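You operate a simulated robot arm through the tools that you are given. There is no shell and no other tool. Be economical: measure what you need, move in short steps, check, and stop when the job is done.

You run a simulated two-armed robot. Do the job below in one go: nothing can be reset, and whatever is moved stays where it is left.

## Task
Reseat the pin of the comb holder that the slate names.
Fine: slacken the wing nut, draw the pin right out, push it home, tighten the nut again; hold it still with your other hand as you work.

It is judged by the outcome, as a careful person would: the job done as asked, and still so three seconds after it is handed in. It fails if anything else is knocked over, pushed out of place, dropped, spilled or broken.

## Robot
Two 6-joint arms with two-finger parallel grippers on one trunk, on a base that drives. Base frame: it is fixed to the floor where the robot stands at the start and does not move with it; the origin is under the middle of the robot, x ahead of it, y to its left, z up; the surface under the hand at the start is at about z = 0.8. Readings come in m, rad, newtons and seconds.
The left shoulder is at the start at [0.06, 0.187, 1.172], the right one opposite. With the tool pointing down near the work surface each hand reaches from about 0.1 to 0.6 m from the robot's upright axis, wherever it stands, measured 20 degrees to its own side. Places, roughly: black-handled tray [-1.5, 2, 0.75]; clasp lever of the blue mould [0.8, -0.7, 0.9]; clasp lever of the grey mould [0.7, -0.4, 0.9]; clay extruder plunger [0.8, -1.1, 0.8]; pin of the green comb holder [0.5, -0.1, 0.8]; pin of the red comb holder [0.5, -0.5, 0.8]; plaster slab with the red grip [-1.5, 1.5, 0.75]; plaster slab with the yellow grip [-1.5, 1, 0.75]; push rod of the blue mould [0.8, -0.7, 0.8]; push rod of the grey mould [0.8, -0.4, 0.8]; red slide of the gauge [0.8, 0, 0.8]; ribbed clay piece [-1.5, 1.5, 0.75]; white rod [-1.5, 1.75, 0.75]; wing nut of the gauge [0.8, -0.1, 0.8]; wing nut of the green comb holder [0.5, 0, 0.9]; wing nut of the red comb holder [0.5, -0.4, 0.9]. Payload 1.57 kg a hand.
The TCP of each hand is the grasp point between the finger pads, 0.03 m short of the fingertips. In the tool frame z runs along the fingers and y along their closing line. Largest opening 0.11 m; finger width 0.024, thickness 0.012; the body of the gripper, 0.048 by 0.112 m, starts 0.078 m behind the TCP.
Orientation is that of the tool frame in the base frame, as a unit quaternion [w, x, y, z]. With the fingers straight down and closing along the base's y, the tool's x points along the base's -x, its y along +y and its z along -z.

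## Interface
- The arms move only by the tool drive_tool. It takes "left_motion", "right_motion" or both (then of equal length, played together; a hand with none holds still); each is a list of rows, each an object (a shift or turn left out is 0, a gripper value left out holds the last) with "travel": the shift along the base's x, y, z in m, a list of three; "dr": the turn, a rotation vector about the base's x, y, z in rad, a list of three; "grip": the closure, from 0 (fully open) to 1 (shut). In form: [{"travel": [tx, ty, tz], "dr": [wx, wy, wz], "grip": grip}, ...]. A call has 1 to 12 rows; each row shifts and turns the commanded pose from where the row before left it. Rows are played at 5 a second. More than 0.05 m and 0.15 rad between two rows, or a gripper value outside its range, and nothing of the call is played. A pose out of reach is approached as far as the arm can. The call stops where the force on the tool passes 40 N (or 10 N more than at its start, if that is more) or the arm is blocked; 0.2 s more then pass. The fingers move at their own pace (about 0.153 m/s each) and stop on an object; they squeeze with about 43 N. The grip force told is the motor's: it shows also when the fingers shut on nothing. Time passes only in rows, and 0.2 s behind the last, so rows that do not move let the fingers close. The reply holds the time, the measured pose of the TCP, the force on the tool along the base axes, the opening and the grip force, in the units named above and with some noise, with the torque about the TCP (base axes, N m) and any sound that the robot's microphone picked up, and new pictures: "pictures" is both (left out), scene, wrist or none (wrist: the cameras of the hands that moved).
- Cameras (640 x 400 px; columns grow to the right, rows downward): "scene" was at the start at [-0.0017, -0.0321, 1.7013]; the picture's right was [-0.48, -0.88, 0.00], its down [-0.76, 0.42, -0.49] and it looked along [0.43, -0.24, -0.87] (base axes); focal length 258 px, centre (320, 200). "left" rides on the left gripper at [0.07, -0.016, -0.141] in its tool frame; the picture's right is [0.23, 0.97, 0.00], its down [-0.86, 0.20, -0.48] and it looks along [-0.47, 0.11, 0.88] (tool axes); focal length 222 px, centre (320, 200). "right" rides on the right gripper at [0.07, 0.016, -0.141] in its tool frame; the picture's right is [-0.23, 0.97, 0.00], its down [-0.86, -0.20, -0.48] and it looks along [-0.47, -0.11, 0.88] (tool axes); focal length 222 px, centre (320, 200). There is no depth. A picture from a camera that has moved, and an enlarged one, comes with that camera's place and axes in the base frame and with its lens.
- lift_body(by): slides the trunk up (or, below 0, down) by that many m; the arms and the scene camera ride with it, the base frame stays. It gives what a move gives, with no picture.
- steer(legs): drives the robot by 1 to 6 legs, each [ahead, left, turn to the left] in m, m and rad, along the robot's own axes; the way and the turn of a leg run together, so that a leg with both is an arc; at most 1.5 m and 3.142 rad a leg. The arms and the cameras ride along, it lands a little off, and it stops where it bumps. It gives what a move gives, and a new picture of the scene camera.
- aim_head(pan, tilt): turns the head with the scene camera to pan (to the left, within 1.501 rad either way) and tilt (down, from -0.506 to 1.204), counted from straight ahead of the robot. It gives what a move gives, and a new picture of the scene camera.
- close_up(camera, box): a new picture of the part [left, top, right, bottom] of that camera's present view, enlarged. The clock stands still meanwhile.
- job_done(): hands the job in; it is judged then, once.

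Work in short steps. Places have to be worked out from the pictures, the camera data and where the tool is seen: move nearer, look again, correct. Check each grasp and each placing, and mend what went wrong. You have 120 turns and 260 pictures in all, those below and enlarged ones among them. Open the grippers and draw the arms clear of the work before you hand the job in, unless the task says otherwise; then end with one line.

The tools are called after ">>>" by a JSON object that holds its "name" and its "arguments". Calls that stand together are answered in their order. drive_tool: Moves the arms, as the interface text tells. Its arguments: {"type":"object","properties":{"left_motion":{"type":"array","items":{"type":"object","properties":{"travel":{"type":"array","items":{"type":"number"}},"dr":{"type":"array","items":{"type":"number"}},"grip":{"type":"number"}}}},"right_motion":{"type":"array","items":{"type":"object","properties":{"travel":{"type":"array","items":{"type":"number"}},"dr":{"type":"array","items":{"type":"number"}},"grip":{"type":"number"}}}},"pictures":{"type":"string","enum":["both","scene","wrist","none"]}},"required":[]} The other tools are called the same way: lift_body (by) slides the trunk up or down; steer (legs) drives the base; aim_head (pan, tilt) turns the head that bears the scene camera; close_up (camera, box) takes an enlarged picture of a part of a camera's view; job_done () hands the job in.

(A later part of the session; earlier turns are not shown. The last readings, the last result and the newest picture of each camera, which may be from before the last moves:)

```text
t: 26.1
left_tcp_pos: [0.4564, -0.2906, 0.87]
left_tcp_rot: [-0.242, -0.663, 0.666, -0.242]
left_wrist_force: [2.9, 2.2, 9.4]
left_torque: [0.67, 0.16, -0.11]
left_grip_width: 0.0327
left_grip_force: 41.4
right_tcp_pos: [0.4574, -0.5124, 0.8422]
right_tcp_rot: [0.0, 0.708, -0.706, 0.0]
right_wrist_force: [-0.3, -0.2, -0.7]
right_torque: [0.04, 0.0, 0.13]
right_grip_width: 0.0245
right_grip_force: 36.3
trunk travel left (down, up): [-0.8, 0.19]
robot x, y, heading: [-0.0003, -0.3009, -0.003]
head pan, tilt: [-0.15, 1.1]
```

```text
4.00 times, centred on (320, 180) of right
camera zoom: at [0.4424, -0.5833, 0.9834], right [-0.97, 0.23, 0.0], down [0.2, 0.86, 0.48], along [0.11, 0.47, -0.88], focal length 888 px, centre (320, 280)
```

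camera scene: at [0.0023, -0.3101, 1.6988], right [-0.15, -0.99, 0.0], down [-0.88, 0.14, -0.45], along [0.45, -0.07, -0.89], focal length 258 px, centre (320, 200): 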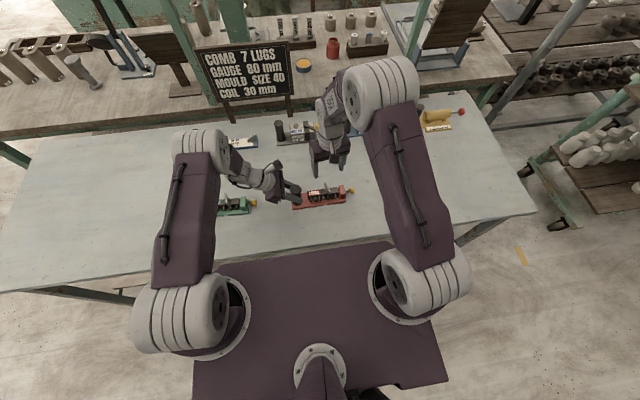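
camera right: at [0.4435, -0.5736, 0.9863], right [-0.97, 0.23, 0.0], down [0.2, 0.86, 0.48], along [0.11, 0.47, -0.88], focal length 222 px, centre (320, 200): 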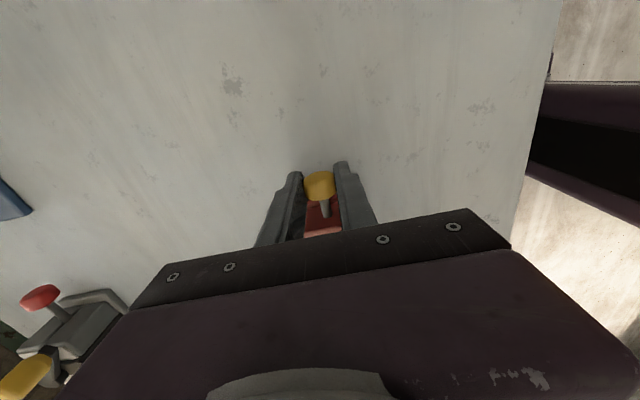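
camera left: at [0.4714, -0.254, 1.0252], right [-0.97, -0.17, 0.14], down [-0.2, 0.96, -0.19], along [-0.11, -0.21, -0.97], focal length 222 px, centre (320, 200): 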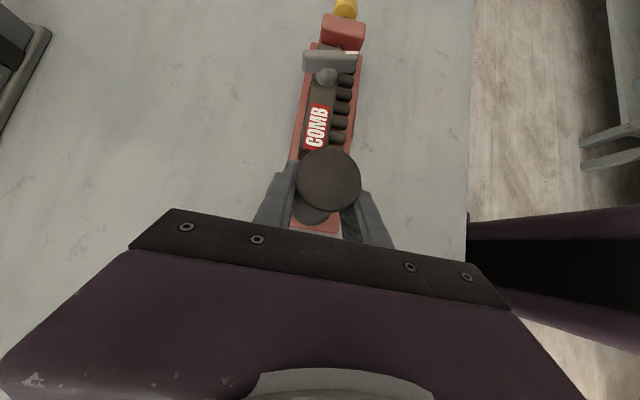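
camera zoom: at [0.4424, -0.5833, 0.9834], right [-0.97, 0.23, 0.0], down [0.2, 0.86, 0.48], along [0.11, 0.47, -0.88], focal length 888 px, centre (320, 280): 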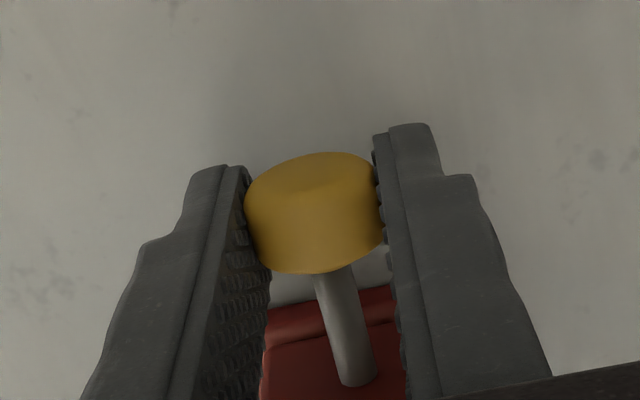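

Knob regripped (24.5 mm). I pull slowly, 3 mm per row, watching force.

>>> {"name": "drive_tool", "arguments": {"right_motion": [{"travel": [0, -0.002, 0]}, {"travel": [0, -0.003, 0]}, {"travel": [0, -0.003, 0]}, {"travel": [0, -0.003, 0]}], "pictures": "none"}}

>>> {"name": "close_up", "arguments": {"camera": "scene", "box": [287, 150, 399, 220]}}

```text
t: 27.1
left_tcp_pos: [0.4548, -0.2917, 0.87]
left_tcp_rot: [-0.242, -0.663, 0.665, -0.243]
left_wrist_force: [-1.0, -29.4, -0.1]
left_torque: [-0.61, -0.07, 0.12]
left_grip_width: 0.0329
left_grip_force: 41.2
right_tcp_pos: [0.4583, -0.5239, 0.84]
right_tcp_rot: [0.001, -0.707, 0.707, 0.0]
right_wrist_force: [-1.2, 28.5, 0.0]
right_torque: [0.24, 0.03, 0.14]
right_grip_width: 0.025
right_grip_force: 36.8
trunk travel left (down, up): [-0.8, 0.19]
robot x, y, heading: [0.0001, -0.3026, -0.005]
head pan, tilt: [-0.15, 1.1]
```

```text
5.71 times, centred on (343, 185) of scene
camera zoom: at [0.0023, -0.3103, 1.6987], right [-0.15, -0.99, 0.0], down [-0.88, 0.14, -0.45], along [0.45, -0.07, -0.89], focal length 1476 px, centre (189, 286)
```

zoom: 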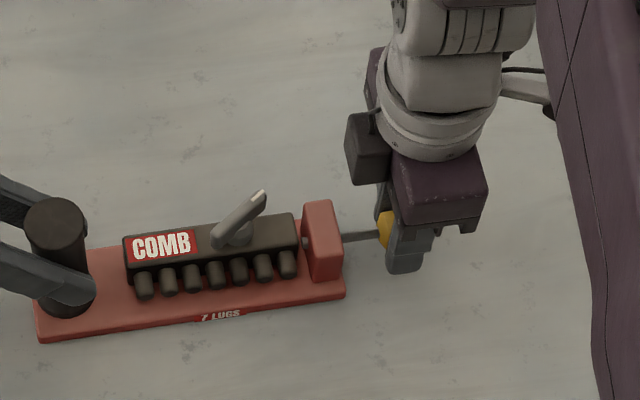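

The pull reads 28 N and fingers creep on both knob and post: the pin is stiff and both grips are friction-limited. I'll regrip positively: right fingers clamping the knob along y (behind its shoulder), left fingers closing along y on the post so a finger blocks the pull. First I release the knob and lift the right hand clear.

>>> {"name": "drive_tool", "arguments": {"right_motion": [{"travel": [0, 0.003, 0]}, {"grip": 0.5}, {}, {"travel": [0, -0.01, 0.045]}, {"travel": [0, -0.02, 0.045]}, {"travel": [0, -0.02, 0.045]}], "pictures": "none"}}

>>> {"name": "drive_tool", "arguments": {"left_motion": [{"grip": 0.3}, {}, {"travel": [0, 0.03, 0.036]}, {"travel": [0, 0.03, 0.036]}, {"travel": [0, 0.01, 0.045]}], "pictures": "none"}}

>>> {"name": "close_up", "arguments": {"camera": "scene", "box": [271, 150, 399, 230]}}

```text
t: 28.5
left_tcp_pos: [0.4568, -0.2892, 0.8706]
left_tcp_rot: [-0.242, -0.663, 0.666, -0.243]
left_wrist_force: [1.1, 4.1, 10.0]
left_torque: [1.03, 0.21, -0.1]
left_grip_width: 0.0328
left_grip_force: 41.4
right_tcp_pos: [0.4563, -0.5716, 0.9768]
right_tcp_rot: [0.001, 0.708, -0.706, -0.001]
right_wrist_force: [0.1, -0.5, -0.1]
right_torque: [0.02, 0.01, 0.02]
right_grip_width: 0.055
right_grip_force: 0.0
trunk travel left (down, up): [-0.8, 0.19]
robot x, y, heading: [-0.0004, -0.3001, -0.001]
head pan, tilt: [-0.15, 1.1]
```

```text
t: 29.7
left_tcp_pos: [0.4561, -0.2207, 0.9901]
left_tcp_rot: [-0.243, -0.663, 0.666, -0.242]
left_wrist_force: [-0.2, -0.2, 0.9]
left_torque: [0.0, 0.03, 0.02]
left_grip_width: 0.0768
left_grip_force: 0.1
right_tcp_pos: [0.4573, -0.5727, 0.976]
right_tcp_rot: [0.0, 0.707, -0.707, 0.0]
right_wrist_force: [-0.5, 0.3, -0.2]
right_torque: [-0.02, 0.01, -0.02]
right_grip_width: 0.0548
right_grip_force: 0.1
trunk travel left (down, up): [-0.8, 0.19]
robot x, y, heading: [-0.0014, -0.2991, -0.004]
head pan, tilt: [-0.15, 1.1]
```

```text
5.00 times, centred on (335, 190) of scene
camera zoom: at [0.0012, -0.3104, 1.6987], right [-0.15, -0.99, 0.0], down [-0.88, 0.14, -0.45], along [0.45, -0.07, -0.89], focal length 1291 px, centre (245, 250)
```

zoom: 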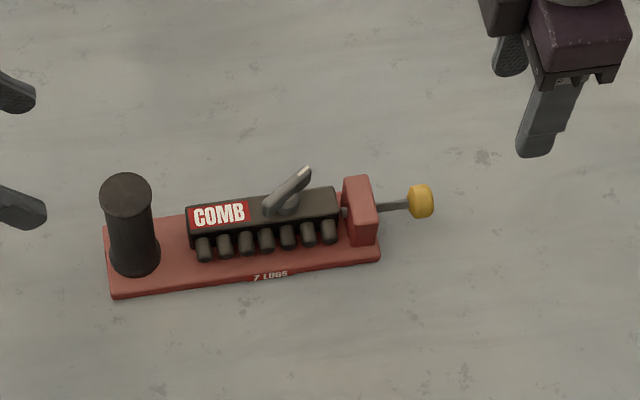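

Holder sits ~2.5 mm shifted, post at [0.455,-0.293], knob now [0.456,-0.516]. I reorient the left hand: undo tilt and yaw.

>>> {"name": "drive_tool", "arguments": {"left_motion": [{"dr": [0.14, 0, 0], "travel": [-0.01, 0, 0.02]}, {"dr": [0.14, 0, 0], "travel": [-0.01, 0, 0.02]}, {"dr": [0.14, 0, 0], "travel": [-0.01, 0, 0.02]}, {"dr": [0.14, 0, 0], "travel": [-0.01, 0, 0]}, {"dr": [0.14, 0, 0], "travel": [-0.01, 0, 0]}, {"dr": [0, 0, -0.143], "travel": [-0.01, 0, 0]}, {"dr": [0, 0, -0.143], "travel": [-0.01, 0, 0]}, {"dr": [0, 0, -0.143]}, {"dr": [0, 0, -0.143]}, {"dr": [0, 0, -0.143]}, {"dr": [0, 0, -0.143]}, {"dr": [0, 0, -0.143]}], "pictures": "none"}}

>>> {"name": "drive_tool", "arguments": {"left_motion": [{"dr": [0, 0, -0.143]}, {"dr": [0, 0, -0.143]}, {"dr": [0, 0, -0.143]}, {"dr": [0, 0, -0.14]}, {"dr": [0, -0.15, 0], "travel": [0, -0.015, -0.01]}, {"dr": [0, -0.15, 0], "travel": [0, -0.015, -0.01]}, {"dr": [0, -0.15, 0], "travel": [0, -0.015, -0.02]}, {"dr": [0, -0.15, 0], "travel": [0, -0.015, -0.02]}, {"dr": [0, -0.15, 0], "travel": [0, -0.0125, -0.02]}, {}]}}

```text
t: 32.3
left_tcp_pos: [0.3856, -0.2211, 1.0493]
left_tcp_rot: [0.0, -0.278, 0.961, 0.0]
left_wrist_force: [-0.9, -0.4, -0.7]
left_torque: [-0.01, -0.01, 0.0]
left_grip_width: 0.0771
left_grip_force: 0.1
right_tcp_pos: [0.4591, -0.5713, 0.9759]
right_tcp_rot: [0.0, -0.706, 0.708, 0.0]
right_wrist_force: [-0.7, -0.5, -0.7]
right_torque: [0.04, 0.02, 0.04]
right_grip_width: 0.055
right_grip_force: 0.0
trunk travel left (down, up): [-0.8, 0.19]
robot x, y, heading: [0.0014, -0.3017, -0.006]
head pan, tilt: [-0.15, 1.1]
```

```text
t: 34.5
left_tcp_pos: [0.3969, -0.2695, 0.9971]
left_tcp_rot: [0.306, -0.009, 0.951, 0.041]
left_wrist_force: [-0.8, -0.4, 0.6]
left_torque: [-0.01, -0.02, -0.02]
left_grip_width: 0.077
left_grip_force: 0.0
left hand out of reach, approached as far as the arm can: row 6, 7, 9
right_tcp_pos: [0.4583, -0.571, 0.9765]
right_tcp_rot: [0.0, 0.708, -0.707, 0.0]
right_wrist_force: [0.2, 0.7, 0.4]
right_torque: [-0.04, -0.02, -0.02]
right_grip_width: 0.0554
right_grip_force: 0.1
trunk travel left (down, up): [-0.8, 0.19]
robot x, y, heading: [-0.0008, -0.2975, -0.003]
head pan, tilt: [-0.15, 1.1]
camera scene: at [0.0027, -0.3084, 1.6988], right [-0.15, -0.99, 0.0], down [-0.88, 0.14, -0.45], along [0.45, -0.07, -0.89], focal length 258 px, centre (320, 200)
camera left: at [0.2573, -0.2988, 1.0703], right [-0.23, 0.97, -0.06], down [0.41, 0.15, 0.9], along [0.88, 0.18, -0.43], focal length 222 px, centre (320, 200)
```

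scene: 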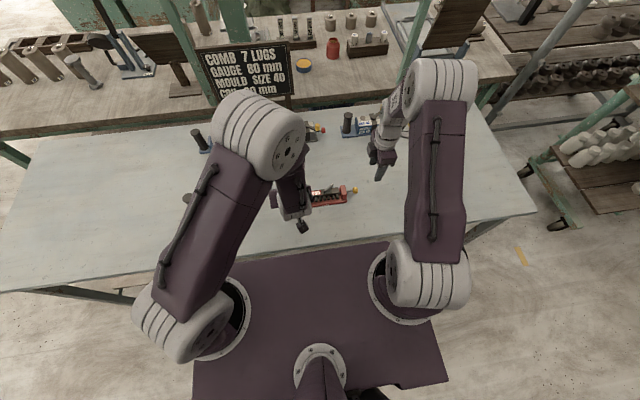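
left: 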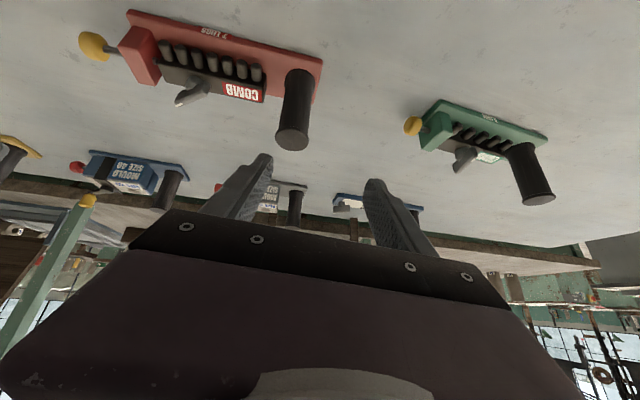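

That tilt is at the edge of the left arm's reach, so I'll use a vertical left hand (closing along y) for the pull. I undo the tilt and go above the post.

>>> {"name": "drive_tool", "arguments": {"left_motion": [{"dr": [0, 0.15, 0], "travel": [0.012, 0, 0.01]}, {"dr": [0, 0.15, 0], "travel": [0.012, 0, 0.01]}, {"dr": [0, 0.15, 0], "travel": [0.015, 0, 0]}, {"dr": [0, 0.15, 0], "travel": [0.015, 0, 0]}, {"dr": [0, 0.15, 0], "travel": [0.015, 0, 0]}, {}]}}

```text
t: 35.9
left_tcp_pos: [0.4638, -0.2733, 1.0167]
left_tcp_rot: [-0.062, 0.004, 0.997, 0.038]
left_wrist_force: [-0.1, -0.3, 0.4]
left_torque: [-0.03, -0.02, -0.03]
left_grip_width: 0.0767
left_grip_force: 0.1
right_tcp_pos: [0.4575, -0.5713, 0.9759]
right_tcp_rot: [0.0, -0.707, 0.707, 0.0]
right_wrist_force: [-0.8, -0.1, -1.1]
right_torque: [0.01, 0.01, 0.01]
right_grip_width: 0.0548
right_grip_force: 0.0
trunk travel left (down, up): [-0.8, 0.19]
robot x, y, heading: [-0.0008, -0.3012, -0.009]
head pan, tilt: [-0.15, 1.1]
camera scene: at [0.0016, -0.3099, 1.6988], right [-0.15, -0.99, 0.0], down [-0.88, 0.14, -0.45], along [0.45, -0.07, -0.89], focal length 258 px, centre (320, 200)
camera left: at [0.412, -0.2991, 1.1651], right [-0.21, 0.97, 0.1], down [0.91, 0.16, 0.38], along [0.36, 0.17, -0.92], focal length 222 px, centre (320, 200)
```

scene: 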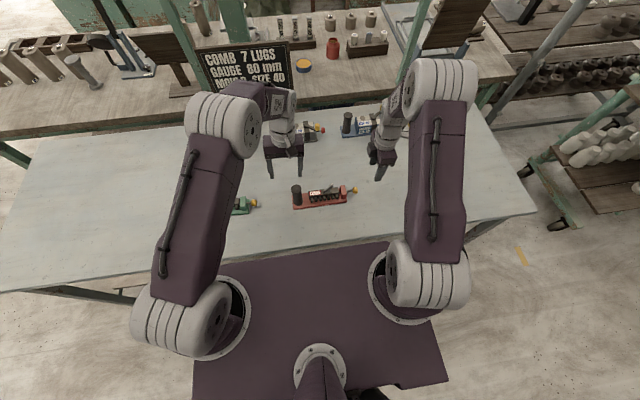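
left: 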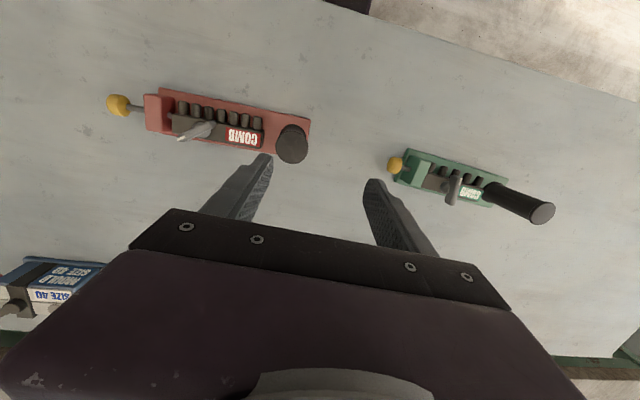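

Orientation residue needs correcting (~[0.08,0.12,0] rad). I straighten the hand, set the opening to 55 mm and centre it above the post.

>>> {"name": "drive_tool", "arguments": {"left_motion": [{"dr": [-0.076, -0.124, 0.008], "travel": [-0.009, -0.02, 0], "grip": 0.5}, {"travel": [0, 0, -0.02]}, {}], "pictures": "wrist"}}

```text
t: 36.7
left_tcp_pos: [0.4571, -0.2926, 0.9963]
left_tcp_rot: [0.001, 0.001, 1.0, 0.0]
left_wrist_force: [0.0, -0.1, 0.4]
left_torque: [0.0, 0.0, 0.0]
left_grip_width: 0.0549
left_grip_force: 0.1
right_tcp_pos: [0.4586, -0.5708, 0.9764]
right_tcp_rot: [0.0, 0.708, -0.706, 0.0]
right_wrist_force: [-0.5, 0.2, 0.6]
right_torque: [-0.01, -0.03, -0.01]
right_grip_width: 0.055
right_grip_force: 0.0
trunk travel left (down, up): [-0.8, 0.19]
robot x, y, heading: [0.0004, -0.3009, -0.004]
head pan, tilt: [-0.15, 1.1]
camera left: at [0.3863, -0.3088, 1.1396], right [-0.23, 0.97, 0.0], down [0.85, 0.2, 0.48], along [0.47, 0.11, -0.88], focal length 222 px, centre (320, 200)
```

left: 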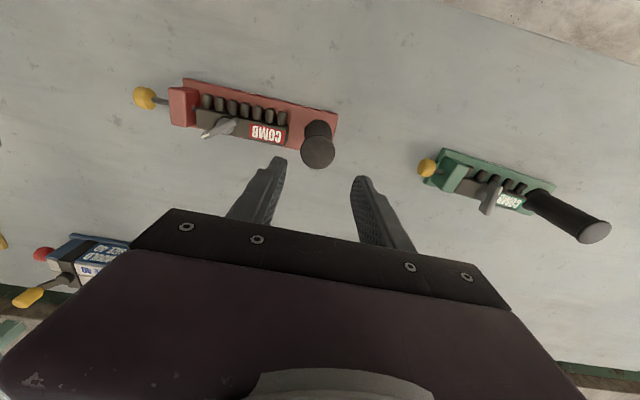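

Post top is at about [0.455,-0.295]. I descend to z≈0.875 over it and close.

>>> {"name": "drive_tool", "arguments": {"left_motion": [{"travel": [-0.001, -0.0015, -0.04]}, {"travel": [0, 0, -0.04]}, {"travel": [0, 0, -0.03]}, {"travel": [0, 0, -0.012]}, {}, {"grip": 1}, {}, {}], "pictures": "none"}}

>>> {"name": "close_up", "arguments": {"camera": "scene", "box": [271, 150, 399, 230]}}

>>> {"name": "close_up", "arguments": {"camera": "left", "box": [80, 60, 400, 260]}}

```text
t: 38.5
left_tcp_pos: [0.458, -0.2928, 0.8742]
left_tcp_rot: [0.001, 0.001, 1.0, 0.001]
left_wrist_force: [0.4, -1.3, 1.7]
left_torque: [-0.75, -0.19, 0.06]
left_grip_width: 0.0335
left_grip_force: 41.3
right_tcp_pos: [0.4578, -0.5729, 0.9745]
right_tcp_rot: [0.0, 0.707, -0.707, 0.0]
right_wrist_force: [0.2, -0.4, -1.0]
right_torque: [-0.01, -0.04, 0.0]
right_grip_width: 0.0549
right_grip_force: 0.0
trunk travel left (down, up): [-0.8, 0.19]
robot x, y, heading: [0.0002, -0.3025, 0.0]
head pan, tilt: [-0.15, 1.1]
```

```text
5.00 times, centred on (335, 190) of scene
camera zoom: at [0.0026, -0.3098, 1.6988], right [-0.15, -0.99, 0.0], down [-0.88, 0.14, -0.45], along [0.45, -0.07, -0.89], focal length 1291 px, centre (245, 250)
```

zoom: 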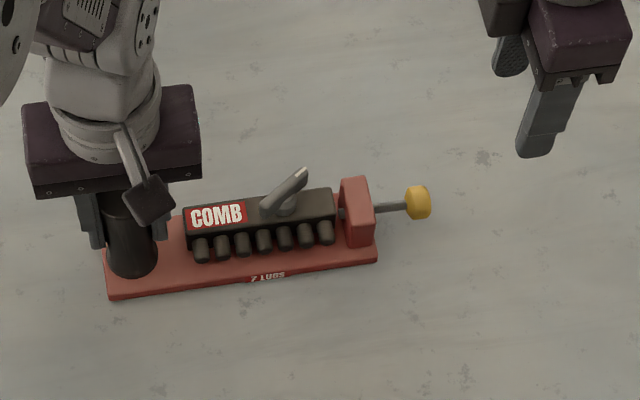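

```text
2.00 times, centred on (240, 160) of left
camera zoom: at [0.3859, -0.3091, 1.0168], right [-0.23, 0.97, 0.0], down [0.85, 0.2, 0.48], along [0.47, 0.11, -0.88], focal length 444 px, centre (480, 280)
```

zoom: 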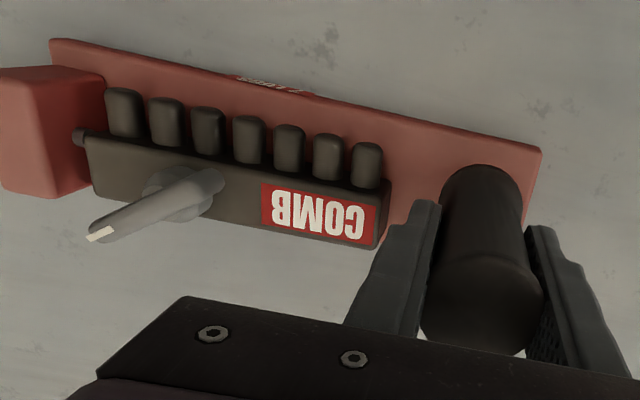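

Left hand now blocks the post in y, and the holder moved back to nearly its first place. I rotate the right hand to close along y and go above the knob (y≈-0.513) with a 32 mm opening.

>>> {"name": "drive_tool", "arguments": {"right_motion": [{"dr": [0, 0, -0.143], "grip": 0.71}, {"dr": [0, 0, -0.143]}, {"dr": [0, 0, -0.143]}, {"dr": [0, 0, -0.143]}, {"dr": [0, 0, -0.143]}, {"dr": [0, 0, -0.143]}, {"dr": [0, 0, -0.143]}, {"dr": [0, 0, -0.143], "travel": [0, 0.02, 0]}, {"dr": [0, 0, -0.143], "travel": [0, 0.02, 0]}, {"dr": [0, 0, -0.143], "travel": [0, 0.019, -0.02]}, {"dr": [0, 0, -0.141], "travel": [0, 0, -0.03]}, {}], "pictures": "none"}}

>>> {"name": "close_up", "arguments": {"camera": "right", "box": [240, 100, 400, 200]}}

>>> {"name": "close_up", "arguments": {"camera": "scene", "box": [303, 150, 399, 210]}}

```text
t: 41.1
left_tcp_pos: [0.4564, -0.2913, 0.8744]
left_tcp_rot: [0.0, 0.001, 1.0, 0.001]
left_wrist_force: [-0.2, 0.2, 0.7]
left_torque: [-0.86, 0.05, -0.09]
left_grip_width: 0.0333
left_grip_force: 41.3
right_tcp_pos: [0.4573, -0.5114, 0.9257]
right_tcp_rot: [-0.001, -0.001, 1.0, -0.001]
right_wrist_force: [0.3, 0.3, -0.9]
right_torque: [-0.03, 0.02, -0.01]
right_grip_width: 0.0318
right_grip_force: 0.0
trunk travel left (down, up): [-0.8, 0.19]
robot x, y, heading: [-0.0046, -0.3032, 0.002]
head pan, tilt: [-0.15, 1.1]
```

```text
4.00 times, centred on (320, 150) of right
camera zoom: at [0.3887, -0.4968, 1.0683], right [0.23, 0.97, 0.0], down [0.85, -0.2, 0.48], along [0.47, -0.11, -0.88], focal length 888 px, centre (320, 400)
```

zoom: 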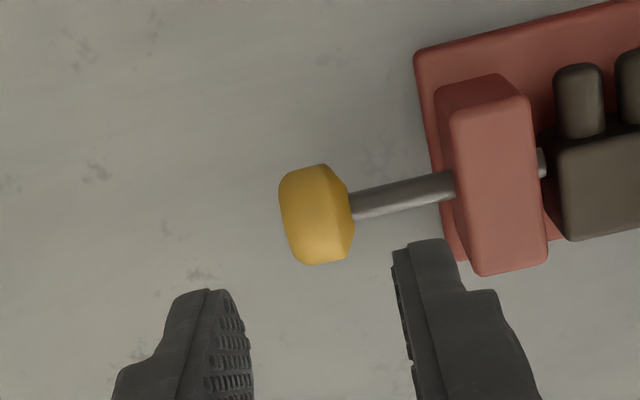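

```text
6.67 times, centred on (351, 180) of scene
camera zoom: at [0.0022, -0.3092, 1.6988], right [-0.15, -0.99, 0.0], down [-0.88, 0.14, -0.45], along [0.45, -0.07, -0.89], focal length 1722 px, centre (113, 333)
```

zoom: 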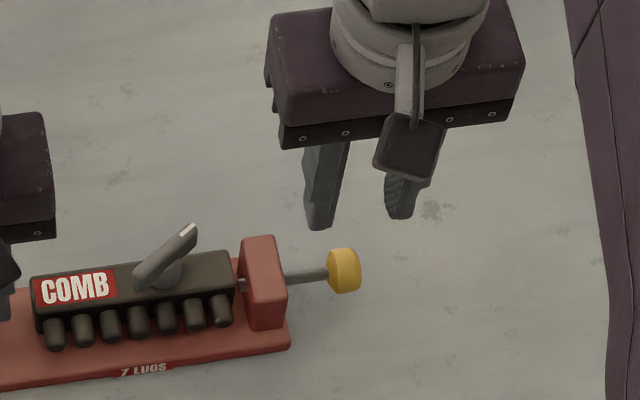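

Knob centre at [0.457,-0.5138]; the fingers straddle it with room to the block. I descend so the tips end just above the shaft, and look.

>>> {"name": "drive_tool", "arguments": {"right_motion": [{"travel": [0, -0.0005, -0.03]}, {"travel": [0, 0, -0.018]}, {}], "pictures": "none"}}

>>> {"name": "close_up", "arguments": {"camera": "right", "box": [240, 100, 400, 200]}}

>>> {"name": "close_up", "arguments": {"camera": "scene", "box": [303, 150, 399, 210]}}

```text
t: 41.9
left_tcp_pos: [0.4567, -0.291, 0.8742]
left_tcp_rot: [0.001, 0.002, 1.0, 0.001]
left_wrist_force: [-0.7, 1.7, 3.2]
left_torque: [-0.85, 0.09, -0.09]
left_grip_width: 0.0335
left_grip_force: 41.5
right_tcp_pos: [0.4574, -0.5132, 0.8787]
right_tcp_rot: [0.0, 0.0, 1.0, 0.0]
right_wrist_force: [0.0, -0.6, -0.5]
right_torque: [0.05, -0.01, 0.01]
right_grip_width: 0.0322
right_grip_force: 0.0
trunk travel left (down, up): [-0.8, 0.19]
robot x, y, heading: [-0.0037, -0.2965, -0.007]
head pan, tilt: [-0.15, 1.1]
```

```text
4.00 times, centred on (320, 150) of right
camera zoom: at [0.3896, -0.4978, 1.0195], right [0.23, 0.97, 0.0], down [0.86, -0.2, 0.48], along [0.47, -0.11, -0.88], focal length 888 px, centre (320, 400)
```

zoom: 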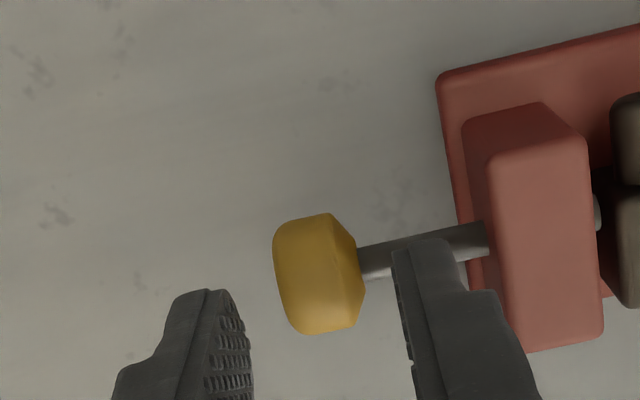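

```text
6.67 times, centred on (351, 180) of scene
camera zoom: at [0.0022, -0.3092, 1.6988], right [-0.15, -0.99, 0.0], down [-0.88, 0.14, -0.45], along [0.45, -0.07, -0.89], focal length 1722 px, centre (113, 333)
```

zoom: 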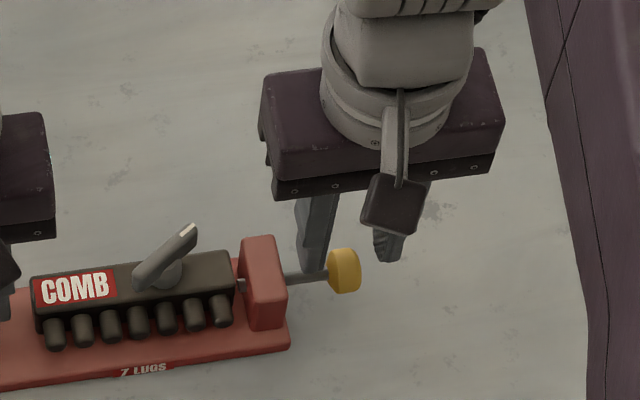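

Alignment is right; tips are ~1 cm above the shaft line. I lower a further 4 mm and close onto the knob's two faces.

>>> {"name": "drive_tool", "arguments": {"right_motion": [{"travel": [0, -0.0005, -0.002]}, {"travel": [0, 0, -0.002]}, {}, {"grip": 1}, {}, {}], "pictures": "none"}}

>>> {"name": "close_up", "arguments": {"camera": "right", "box": [240, 100, 400, 200]}}

>>> {"name": "close_up", "arguments": {"camera": "scene", "box": [303, 150, 399, 210]}}

```text
t: 43.3
left_tcp_pos: [0.4571, -0.2925, 0.8741]
left_tcp_rot: [0.001, 0.001, 1.0, 0.002]
left_wrist_force: [-0.2, 0.6, 3.3]
left_torque: [-0.79, 0.08, -0.05]
left_grip_width: 0.0335
left_grip_force: 41.1
right_tcp_pos: [0.4576, -0.5142, 0.873]
right_tcp_rot: [0.0, -0.001, 1.0, 0.0]
right_wrist_force: [0.9, 0.0, 2.2]
right_torque: [0.01, 0.02, -0.01]
right_grip_width: 0.0
right_grip_force: 21.4
trunk travel left (down, up): [-0.8, 0.19]
robot x, y, heading: [0.0002, -0.297, -0.004]
head pan, tilt: [-0.15, 1.1]
```

```text
4.00 times, centred on (320, 150) of right
camera zoom: at [0.3899, -0.4979, 1.0164], right [0.23, 0.97, 0.0], down [0.86, -0.2, 0.48], along [0.47, -0.11, -0.88], focal length 888 px, centre (320, 400)
```

zoom: 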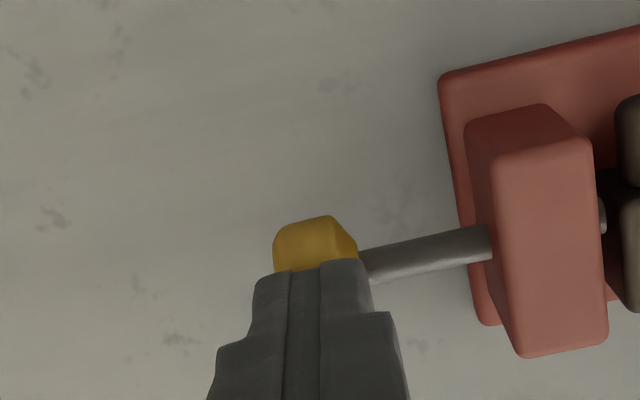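

```text
6.67 times, centred on (351, 180) of scene
camera zoom: at [0.0021, -0.3091, 1.6988], right [-0.15, -0.99, 0.0], down [-0.88, 0.14, -0.45], along [0.45, -0.07, -0.89], focal length 1722 px, centre (113, 333)
```

zoom: 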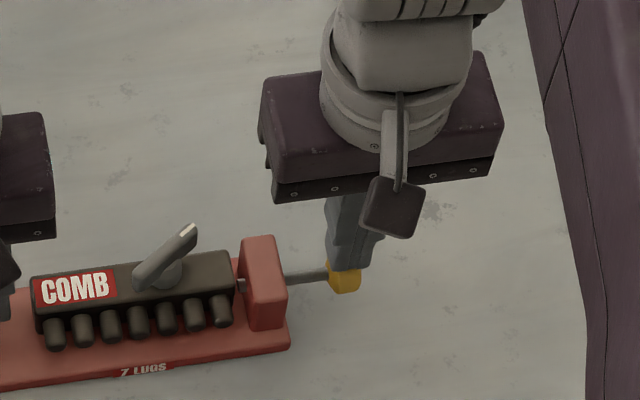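

The fingers shut just on top of the knob, so its top is at z≈0.843 (pin axis ≈0.830). I reopen, lower 7 mm and close again.

>>> {"name": "drive_tool", "arguments": {"right_motion": [{"travel": [0, 0, 0.002]}, {"grip": 0.71}, {}, {"travel": [0.001, 0, -0.005]}, {"travel": [0, 0, -0.0035]}, {}, {"grip": 1}, {}, {}], "pictures": "none"}}

>>> {"name": "close_up", "arguments": {"camera": "right", "box": [240, 100, 400, 200]}}

>>> {"name": "close_up", "arguments": {"camera": "scene", "box": [303, 150, 399, 210]}}

```text
t: 45.3
left_tcp_pos: [0.4571, -0.2915, 0.8746]
left_tcp_rot: [0.001, 0.0, 1.0, 0.0]
left_wrist_force: [-0.2, 1.0, 2.8]
left_torque: [-0.9, 0.03, -0.07]
left_grip_width: 0.0335
left_grip_force: 41.5
right_tcp_pos: [0.4589, -0.5127, 0.8685]
right_tcp_rot: [0.0, -0.001, 1.0, 0.0]
right_wrist_force: [0.7, 0.2, 1.5]
right_torque: [0.0, 0.0, 0.07]
right_grip_width: 0.015
right_grip_force: 31.1
trunk travel left (down, up): [-0.8, 0.19]
robot x, y, heading: [-0.0017, -0.3002, -0.003]
head pan, tilt: [-0.15, 1.1]
```

```text
4.00 times, centred on (320, 150) of right
camera zoom: at [0.3901, -0.4974, 1.0101], right [0.23, 0.97, 0.0], down [0.86, -0.2, 0.48], along [0.47, -0.11, -0.88], focal length 888 px, centre (320, 400)
```

zoom: 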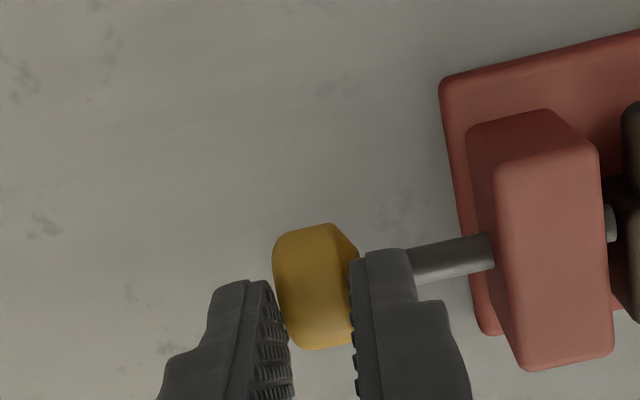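

```text
6.67 times, centred on (351, 180) of scene
camera zoom: at [0.0022, -0.3092, 1.6988], right [-0.15, -0.99, 0.0], down [-0.88, 0.14, -0.45], along [0.45, -0.07, -0.89], focal length 1722 px, centre (113, 333)
```

zoom: 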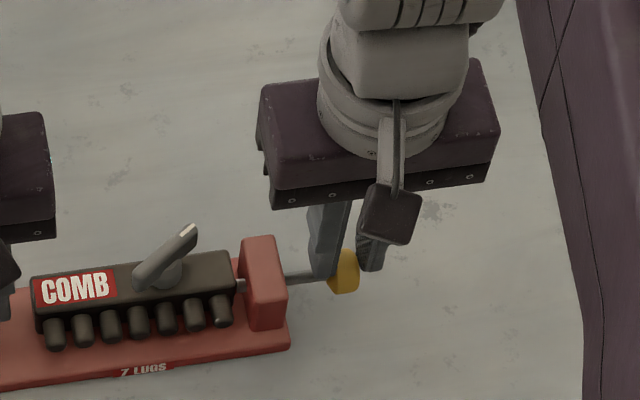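

The knob is clamped between the fingers (15 mm), with one finger behind its shoulder. I pull along -y, 4 mm per row.

>>> {"name": "drive_tool", "arguments": {"right_motion": [{"travel": [0, -0.003, 0]}, {"travel": [0, -0.004, 0]}, {"travel": [0, -0.004, 0]}, {"travel": [0, -0.004, 0]}], "pictures": "none"}}

>>> {"name": "close_up", "arguments": {"camera": "scene", "box": [303, 150, 399, 210]}}

```text
t: 45.9
left_tcp_pos: [0.4561, -0.2949, 0.8749]
left_tcp_rot: [0.003, 0.001, 1.0, -0.001]
left_wrist_force: [0.6, -6.9, -0.4]
left_torque: [1.09, 0.37, 0.25]
left_grip_width: 0.0334
left_grip_force: 41.4
right_tcp_pos: [0.4584, -0.5178, 0.8701]
right_tcp_rot: [-0.001, 0.0, 1.0, 0.0]
right_wrist_force: [-1.2, 6.3, 3.7]
right_torque: [0.11, -0.14, 0.02]
right_grip_width: 0.0155
right_grip_force: 31.1
trunk travel left (down, up): [-0.8, 0.19]
robot x, y, heading: [-0.0018, -0.3046, -0.004]
head pan, tilt: [-0.15, 1.1]
stopped in row 3 (left hand): the force on the tool passed its limit at 45 N (the readings are from after the stop); the commanded pose is now the measured one
```

```text
6.67 times, centred on (351, 180) of scene
camera zoom: at [0.0026, -0.3101, 1.6988], right [-0.15, -0.99, 0.0], down [-0.88, 0.14, -0.45], along [0.45, -0.07, -0.89], focal length 1722 px, centre (113, 333)
```

zoom: 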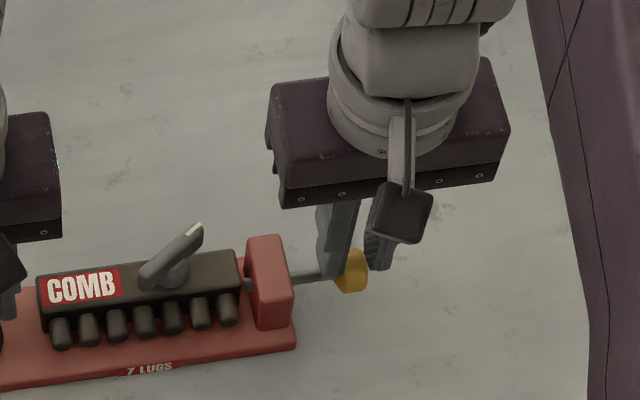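

45 N and no more movement of the pin relative to the holder: it seems to be at an end stop already. I look closely at the gap between block and bar.

>>> {"name": "close_up", "arguments": {"camera": "left", "box": [40, 70, 200, 170]}}

>>> {"name": "close_up", "arguments": {"camera": "right", "box": [320, 90, 448, 170]}}

>>> {"name": "close_up", "arguments": {"camera": "scene", "box": [325, 175, 373, 205]}}

```text
4.00 times, centred on (120, 120) of left
camera zoom: at [0.3855, -0.3119, 1.0166], right [-0.22, 0.97, 0.0], down [0.85, 0.2, 0.48], along [0.47, 0.11, -0.88], focal length 888 px, centre (1120, 520)
```

zoom: 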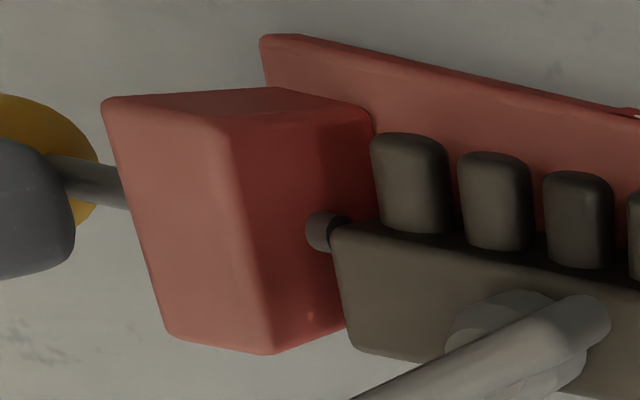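

```text
5.00 times, centred on (384, 130) of right
camera zoom: at [0.3899, -0.5028, 1.0104], right [0.23, 0.97, 0.0], down [0.86, -0.2, 0.48], along [0.47, -0.11, -0.88], focal length 1111 px, centre (0, 550)
```

zoom: 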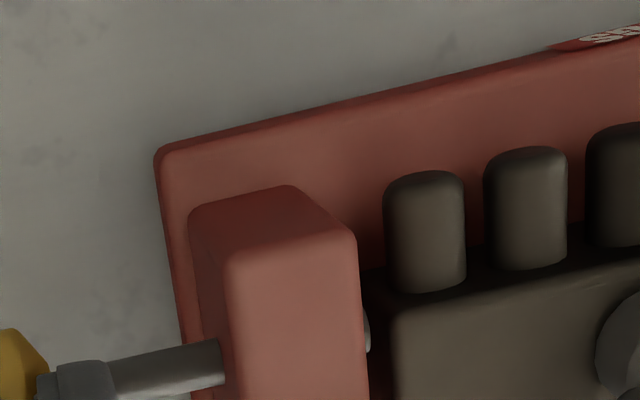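

```text
13.33 times, centred on (349, 190) of scene
camera zoom: at [0.0026, -0.3101, 1.6988], right [-0.15, -0.99, 0.0], down [-0.88, 0.14, -0.45], along [0.45, -0.07, -0.89], focal length 3443 px, centre (-67, 333)
```

zoom: 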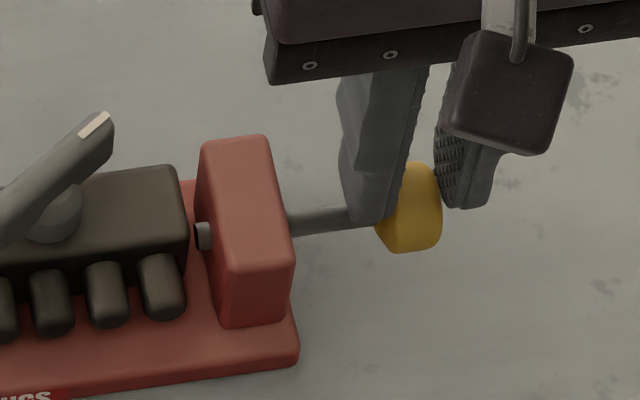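

Confirmed: the pin's end is free in the gap and the bar's hole is open, so the pin is drawn out to its captive stop. Now I release, go behind the knob with shut fingers at pin height to push it home.

>>> {"name": "drive_tool", "arguments": {"right_motion": [{"grip": 0.71}, {}, {"travel": [0, 0, 0.025]}, {"travel": [0, -0.03, 0], "grip": 1}, {}, {"travel": [0, 0, -0.025]}, {"travel": [0, 0, -0.024]}, {}], "pictures": "none"}}

>>> {"name": "close_up", "arguments": {"camera": "scene", "box": [303, 150, 399, 210]}}

>>> {"name": "close_up", "arguments": {"camera": "right", "box": [240, 100, 400, 200]}}

```text
t: 47.7
left_tcp_pos: [0.457, -0.2954, 0.8739]
left_tcp_rot: [0.002, 0.001, 1.0, -0.001]
left_wrist_force: [-0.8, 1.4, 0.1]
left_torque: [0.62, 0.19, -0.05]
left_grip_width: 0.0336
left_grip_force: 41.5
right_tcp_pos: [0.4562, -0.5478, 0.8443]
right_tcp_rot: [0.0, -0.001, 1.0, 0.0]
right_wrist_force: [0.4, 0.0, 0.1]
right_torque: [0.04, -0.02, -0.03]
right_grip_width: 0.0
right_grip_force: 21.3
trunk travel left (down, up): [-0.8, 0.19]
robot x, y, heading: [-0.0013, -0.2977, -0.006]
head pan, tilt: [-0.15, 1.1]
```

```text
6.67 times, centred on (351, 180) of scene
camera zoom: at [0.0024, -0.3095, 1.6988], right [-0.15, -0.99, 0.0], down [-0.88, 0.14, -0.45], along [0.45, -0.07, -0.89], focal length 1722 px, centre (113, 333)
```

zoom: 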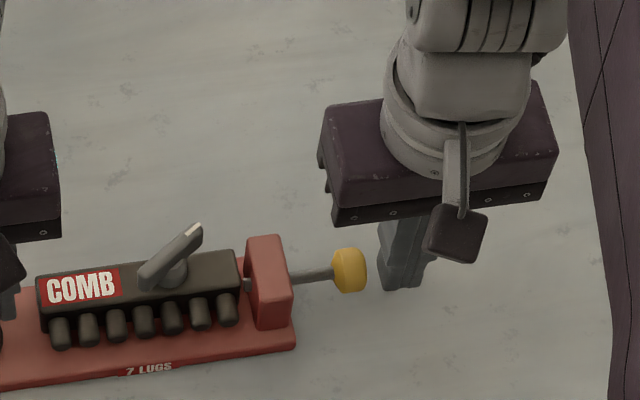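

```text
4.00 times, centred on (320, 150) of right
camera zoom: at [0.3886, -0.5322, 0.9865], right [0.23, 0.97, 0.0], down [0.86, -0.2, 0.48], along [0.47, -0.11, -0.88], focal length 888 px, centre (320, 400)
```

zoom: 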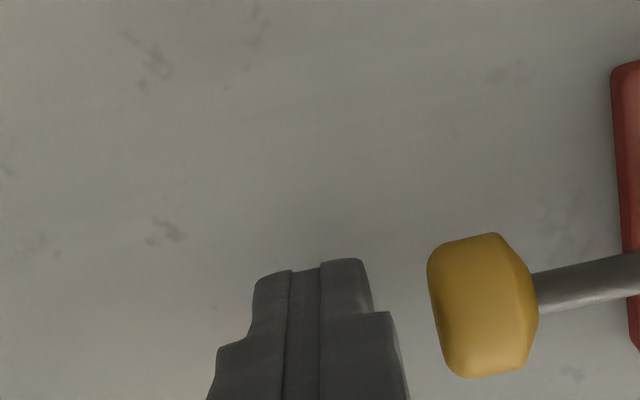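

The shut fingers are in line behind the knob. I push along +y slowly.

>>> {"name": "drive_tool", "arguments": {"right_motion": [{"travel": [0.001, 0.006, 0]}, {"travel": [0.001, 0.004, 0]}, {"travel": [0, 0.003, 0]}, {"travel": [0, 0.003, 0]}, {"travel": [0, 0.003, 0]}], "pictures": "none"}}

>>> {"name": "close_up", "arguments": {"camera": "scene", "box": [303, 150, 399, 210]}}

```text
t: 48.9
left_tcp_pos: [0.4574, -0.2944, 0.8732]
left_tcp_rot: [0.003, 0.001, 1.0, -0.001]
left_wrist_force: [1.8, 3.9, 0.0]
left_torque: [0.98, 0.13, 0.22]
left_grip_width: 0.0336
left_grip_force: 41.1
right_tcp_pos: [0.4603, -0.5286, 0.8464]
right_tcp_rot: [0.0, -0.001, 1.0, 0.001]
right_wrist_force: [-1.5, -2.9, 1.6]
right_torque: [-0.06, 0.03, 0.04]
right_grip_width: 0.0001
right_grip_force: 21.2
trunk travel left (down, up): [-0.8, 0.19]
robot x, y, heading: [-0.0014, -0.302, -0.004]
head pan, tilt: [-0.15, 1.1]
```

```text
6.67 times, centred on (351, 180) of scene
camera zoom: at [0.0025, -0.3097, 1.6988], right [-0.15, -0.99, 0.0], down [-0.88, 0.14, -0.45], along [0.45, -0.07, -0.89], focal length 1722 px, centre (113, 333)
```

zoom: 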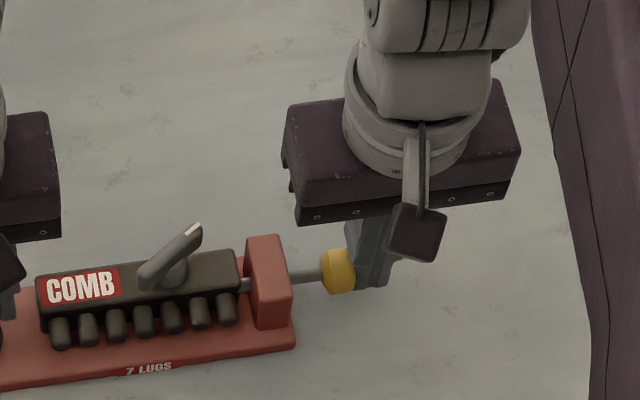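

The pin slides in with only ~3 N. I keep pushing 2–3 mm per row until it seats against a stop.

>>> {"name": "drive_tool", "arguments": {"right_motion": [{"travel": [0, 0.003, 0]}, {"travel": [0, 0.002, 0]}, {"travel": [0, 0.002, 0]}, {"travel": [0, 0.002, 0]}], "pictures": "none"}}

>>> {"name": "close_up", "arguments": {"camera": "scene", "box": [303, 150, 399, 210]}}

```text
t: 49.9
left_tcp_pos: [0.4568, -0.2956, 0.8743]
left_tcp_rot: [0.003, 0.001, 1.0, -0.001]
left_wrist_force: [0.7, 3.6, -0.3]
left_torque: [1.21, 0.12, -0.03]
left_grip_width: 0.0336
left_grip_force: 41.9
right_tcp_pos: [0.4599, -0.5203, 0.845]
right_tcp_rot: [0.0, -0.001, 1.0, 0.001]
right_wrist_force: [0.3, -2.2, 3.2]
right_torque: [-0.02, 0.02, -0.01]
right_grip_width: 0.0
right_grip_force: 21.3
trunk travel left (down, up): [-0.8, 0.19]
robot x, y, heading: [-0.0025, -0.3005, -0.001]
head pan, tilt: [-0.15, 1.1]
```

```text
6.67 times, centred on (351, 180) of scene
camera zoom: at [0.0027, -0.3097, 1.6988], right [-0.15, -0.99, 0.0], down [-0.88, 0.14, -0.45], along [0.45, -0.07, -0.89], focal length 1722 px, centre (113, 333)
```

zoom: 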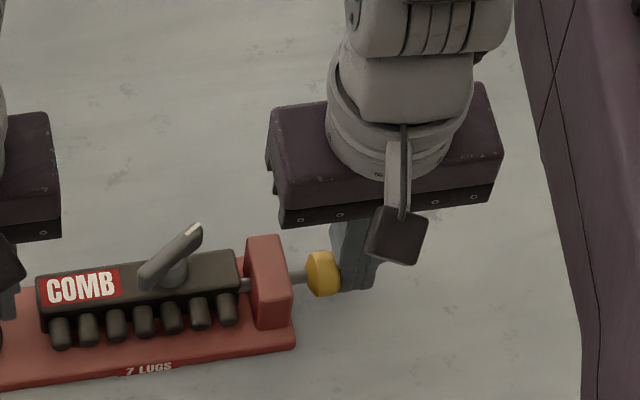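

The pin is already deeper than it was at the start and still slides; I continue to the stop.

>>> {"name": "drive_tool", "arguments": {"right_motion": [{"travel": [0, 0.002, 0]}, {"travel": [0, 0.002, 0]}, {"travel": [0, 0.002, 0]}, {"travel": [0, 0.002, 0]}], "pictures": "none"}}

>>> {"name": "close_up", "arguments": {"camera": "scene", "box": [303, 150, 399, 210]}}

```text
t: 50.9
left_tcp_pos: [0.4559, -0.2953, 0.8736]
left_tcp_rot: [0.002, 0.002, 1.0, 0.001]
left_wrist_force: [1.6, 9.6, 1.0]
left_torque: [0.96, -0.07, -0.16]
left_grip_width: 0.0335
left_grip_force: 41.0
right_tcp_pos: [0.4603, -0.5124, 0.8433]
right_tcp_rot: [0.001, -0.001, 1.0, 0.001]
right_wrist_force: [0.8, -11.4, 1.0]
right_torque: [-0.15, -0.03, 0.04]
right_grip_width: 0.0
right_grip_force: 21.4
trunk travel left (down, up): [-0.8, 0.19]
robot x, y, heading: [0.0011, -0.3048, -0.002]
head pan, tilt: [-0.15, 1.1]
```

```text
6.67 times, centred on (351, 180) of scene
camera zoom: at [0.0027, -0.3105, 1.6988], right [-0.15, -0.99, 0.0], down [-0.88, 0.14, -0.45], along [0.45, -0.07, -0.89], focal length 1722 px, centre (113, 333)
```

zoom: 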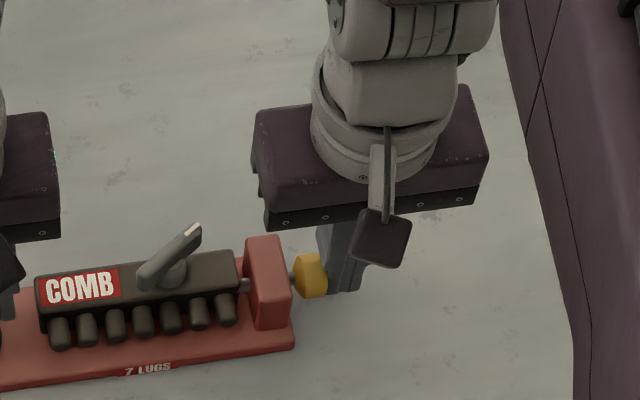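

Knob is almost at the block, and the force is rising (11 N). A little further, 1 mm per row, to be sure it seats.

>>> {"name": "drive_tool", "arguments": {"right_motion": [{"travel": [0, 0.001, 0]}, {"travel": [0, 0.001, 0]}, {"travel": [0, 0.001, 0]}], "pictures": "none"}}

>>> {"name": "close_up", "arguments": {"camera": "scene", "box": [325, 175, 373, 205]}}

>>> {"name": "close_up", "arguments": {"camera": "right", "box": [300, 90, 460, 190]}}

```text
t: 51.7
left_tcp_pos: [0.4561, -0.2925, 0.8743]
left_tcp_rot: [0.002, 0.001, 1.0, 0.0]
left_wrist_force: [0.0, 8.1, 3.1]
left_torque: [-0.91, -0.21, -0.06]
left_grip_width: 0.0335
left_grip_force: 41.3
right_tcp_pos: [0.4596, -0.5108, 0.8434]
right_tcp_rot: [0.0, 0.001, 1.0, 0.0]
right_wrist_force: [0.1, -8.8, -1.9]
right_torque: [-0.1, 0.01, 0.05]
right_grip_width: 0.0
right_grip_force: 21.5
trunk travel left (down, up): [-0.8, 0.19]
robot x, y, heading: [-0.0016, -0.302, -0.01]
head pan, tilt: [-0.15, 1.1]
stopped in row 3 (right hand): the force on the tool passed its limit at 42 N (the readings are from after the stop); the commanded pose is now the measured one
```

```text
13.33 times, centred on (349, 190) of scene
camera zoom: at [0.002, -0.3098, 1.6988], right [-0.15, -0.99, 0.0], down [-0.88, 0.14, -0.45], along [0.45, -0.07, -0.89], focal length 3443 px, centre (-67, 333)
```

zoom: 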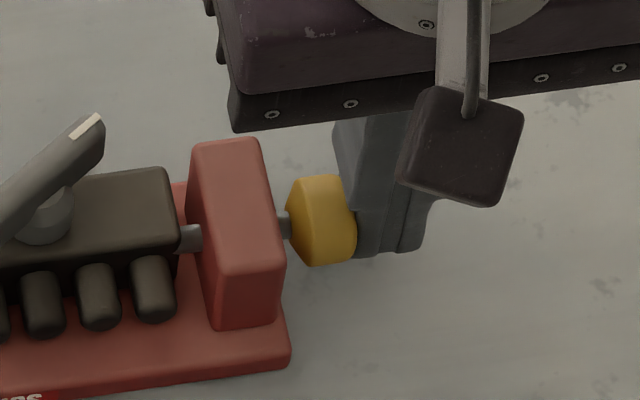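

```text
4.00 times, centred on (380, 140) of right
camera zoom: at [0.391, -0.4955, 0.9857], right [0.23, 0.97, 0.0], down [0.85, -0.2, 0.48], along [0.47, -0.11, -0.88], focal length 888 px, centre (80, 440)
```

zoom: 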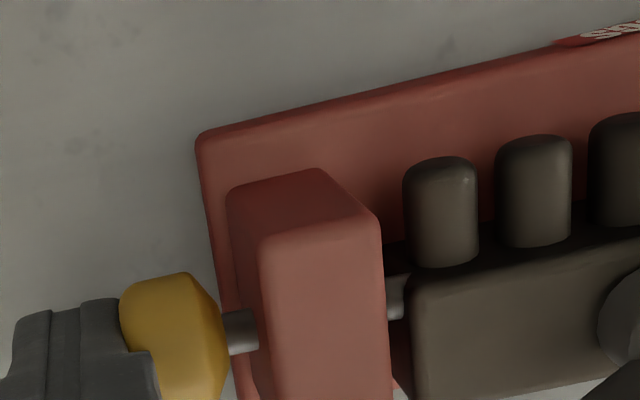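

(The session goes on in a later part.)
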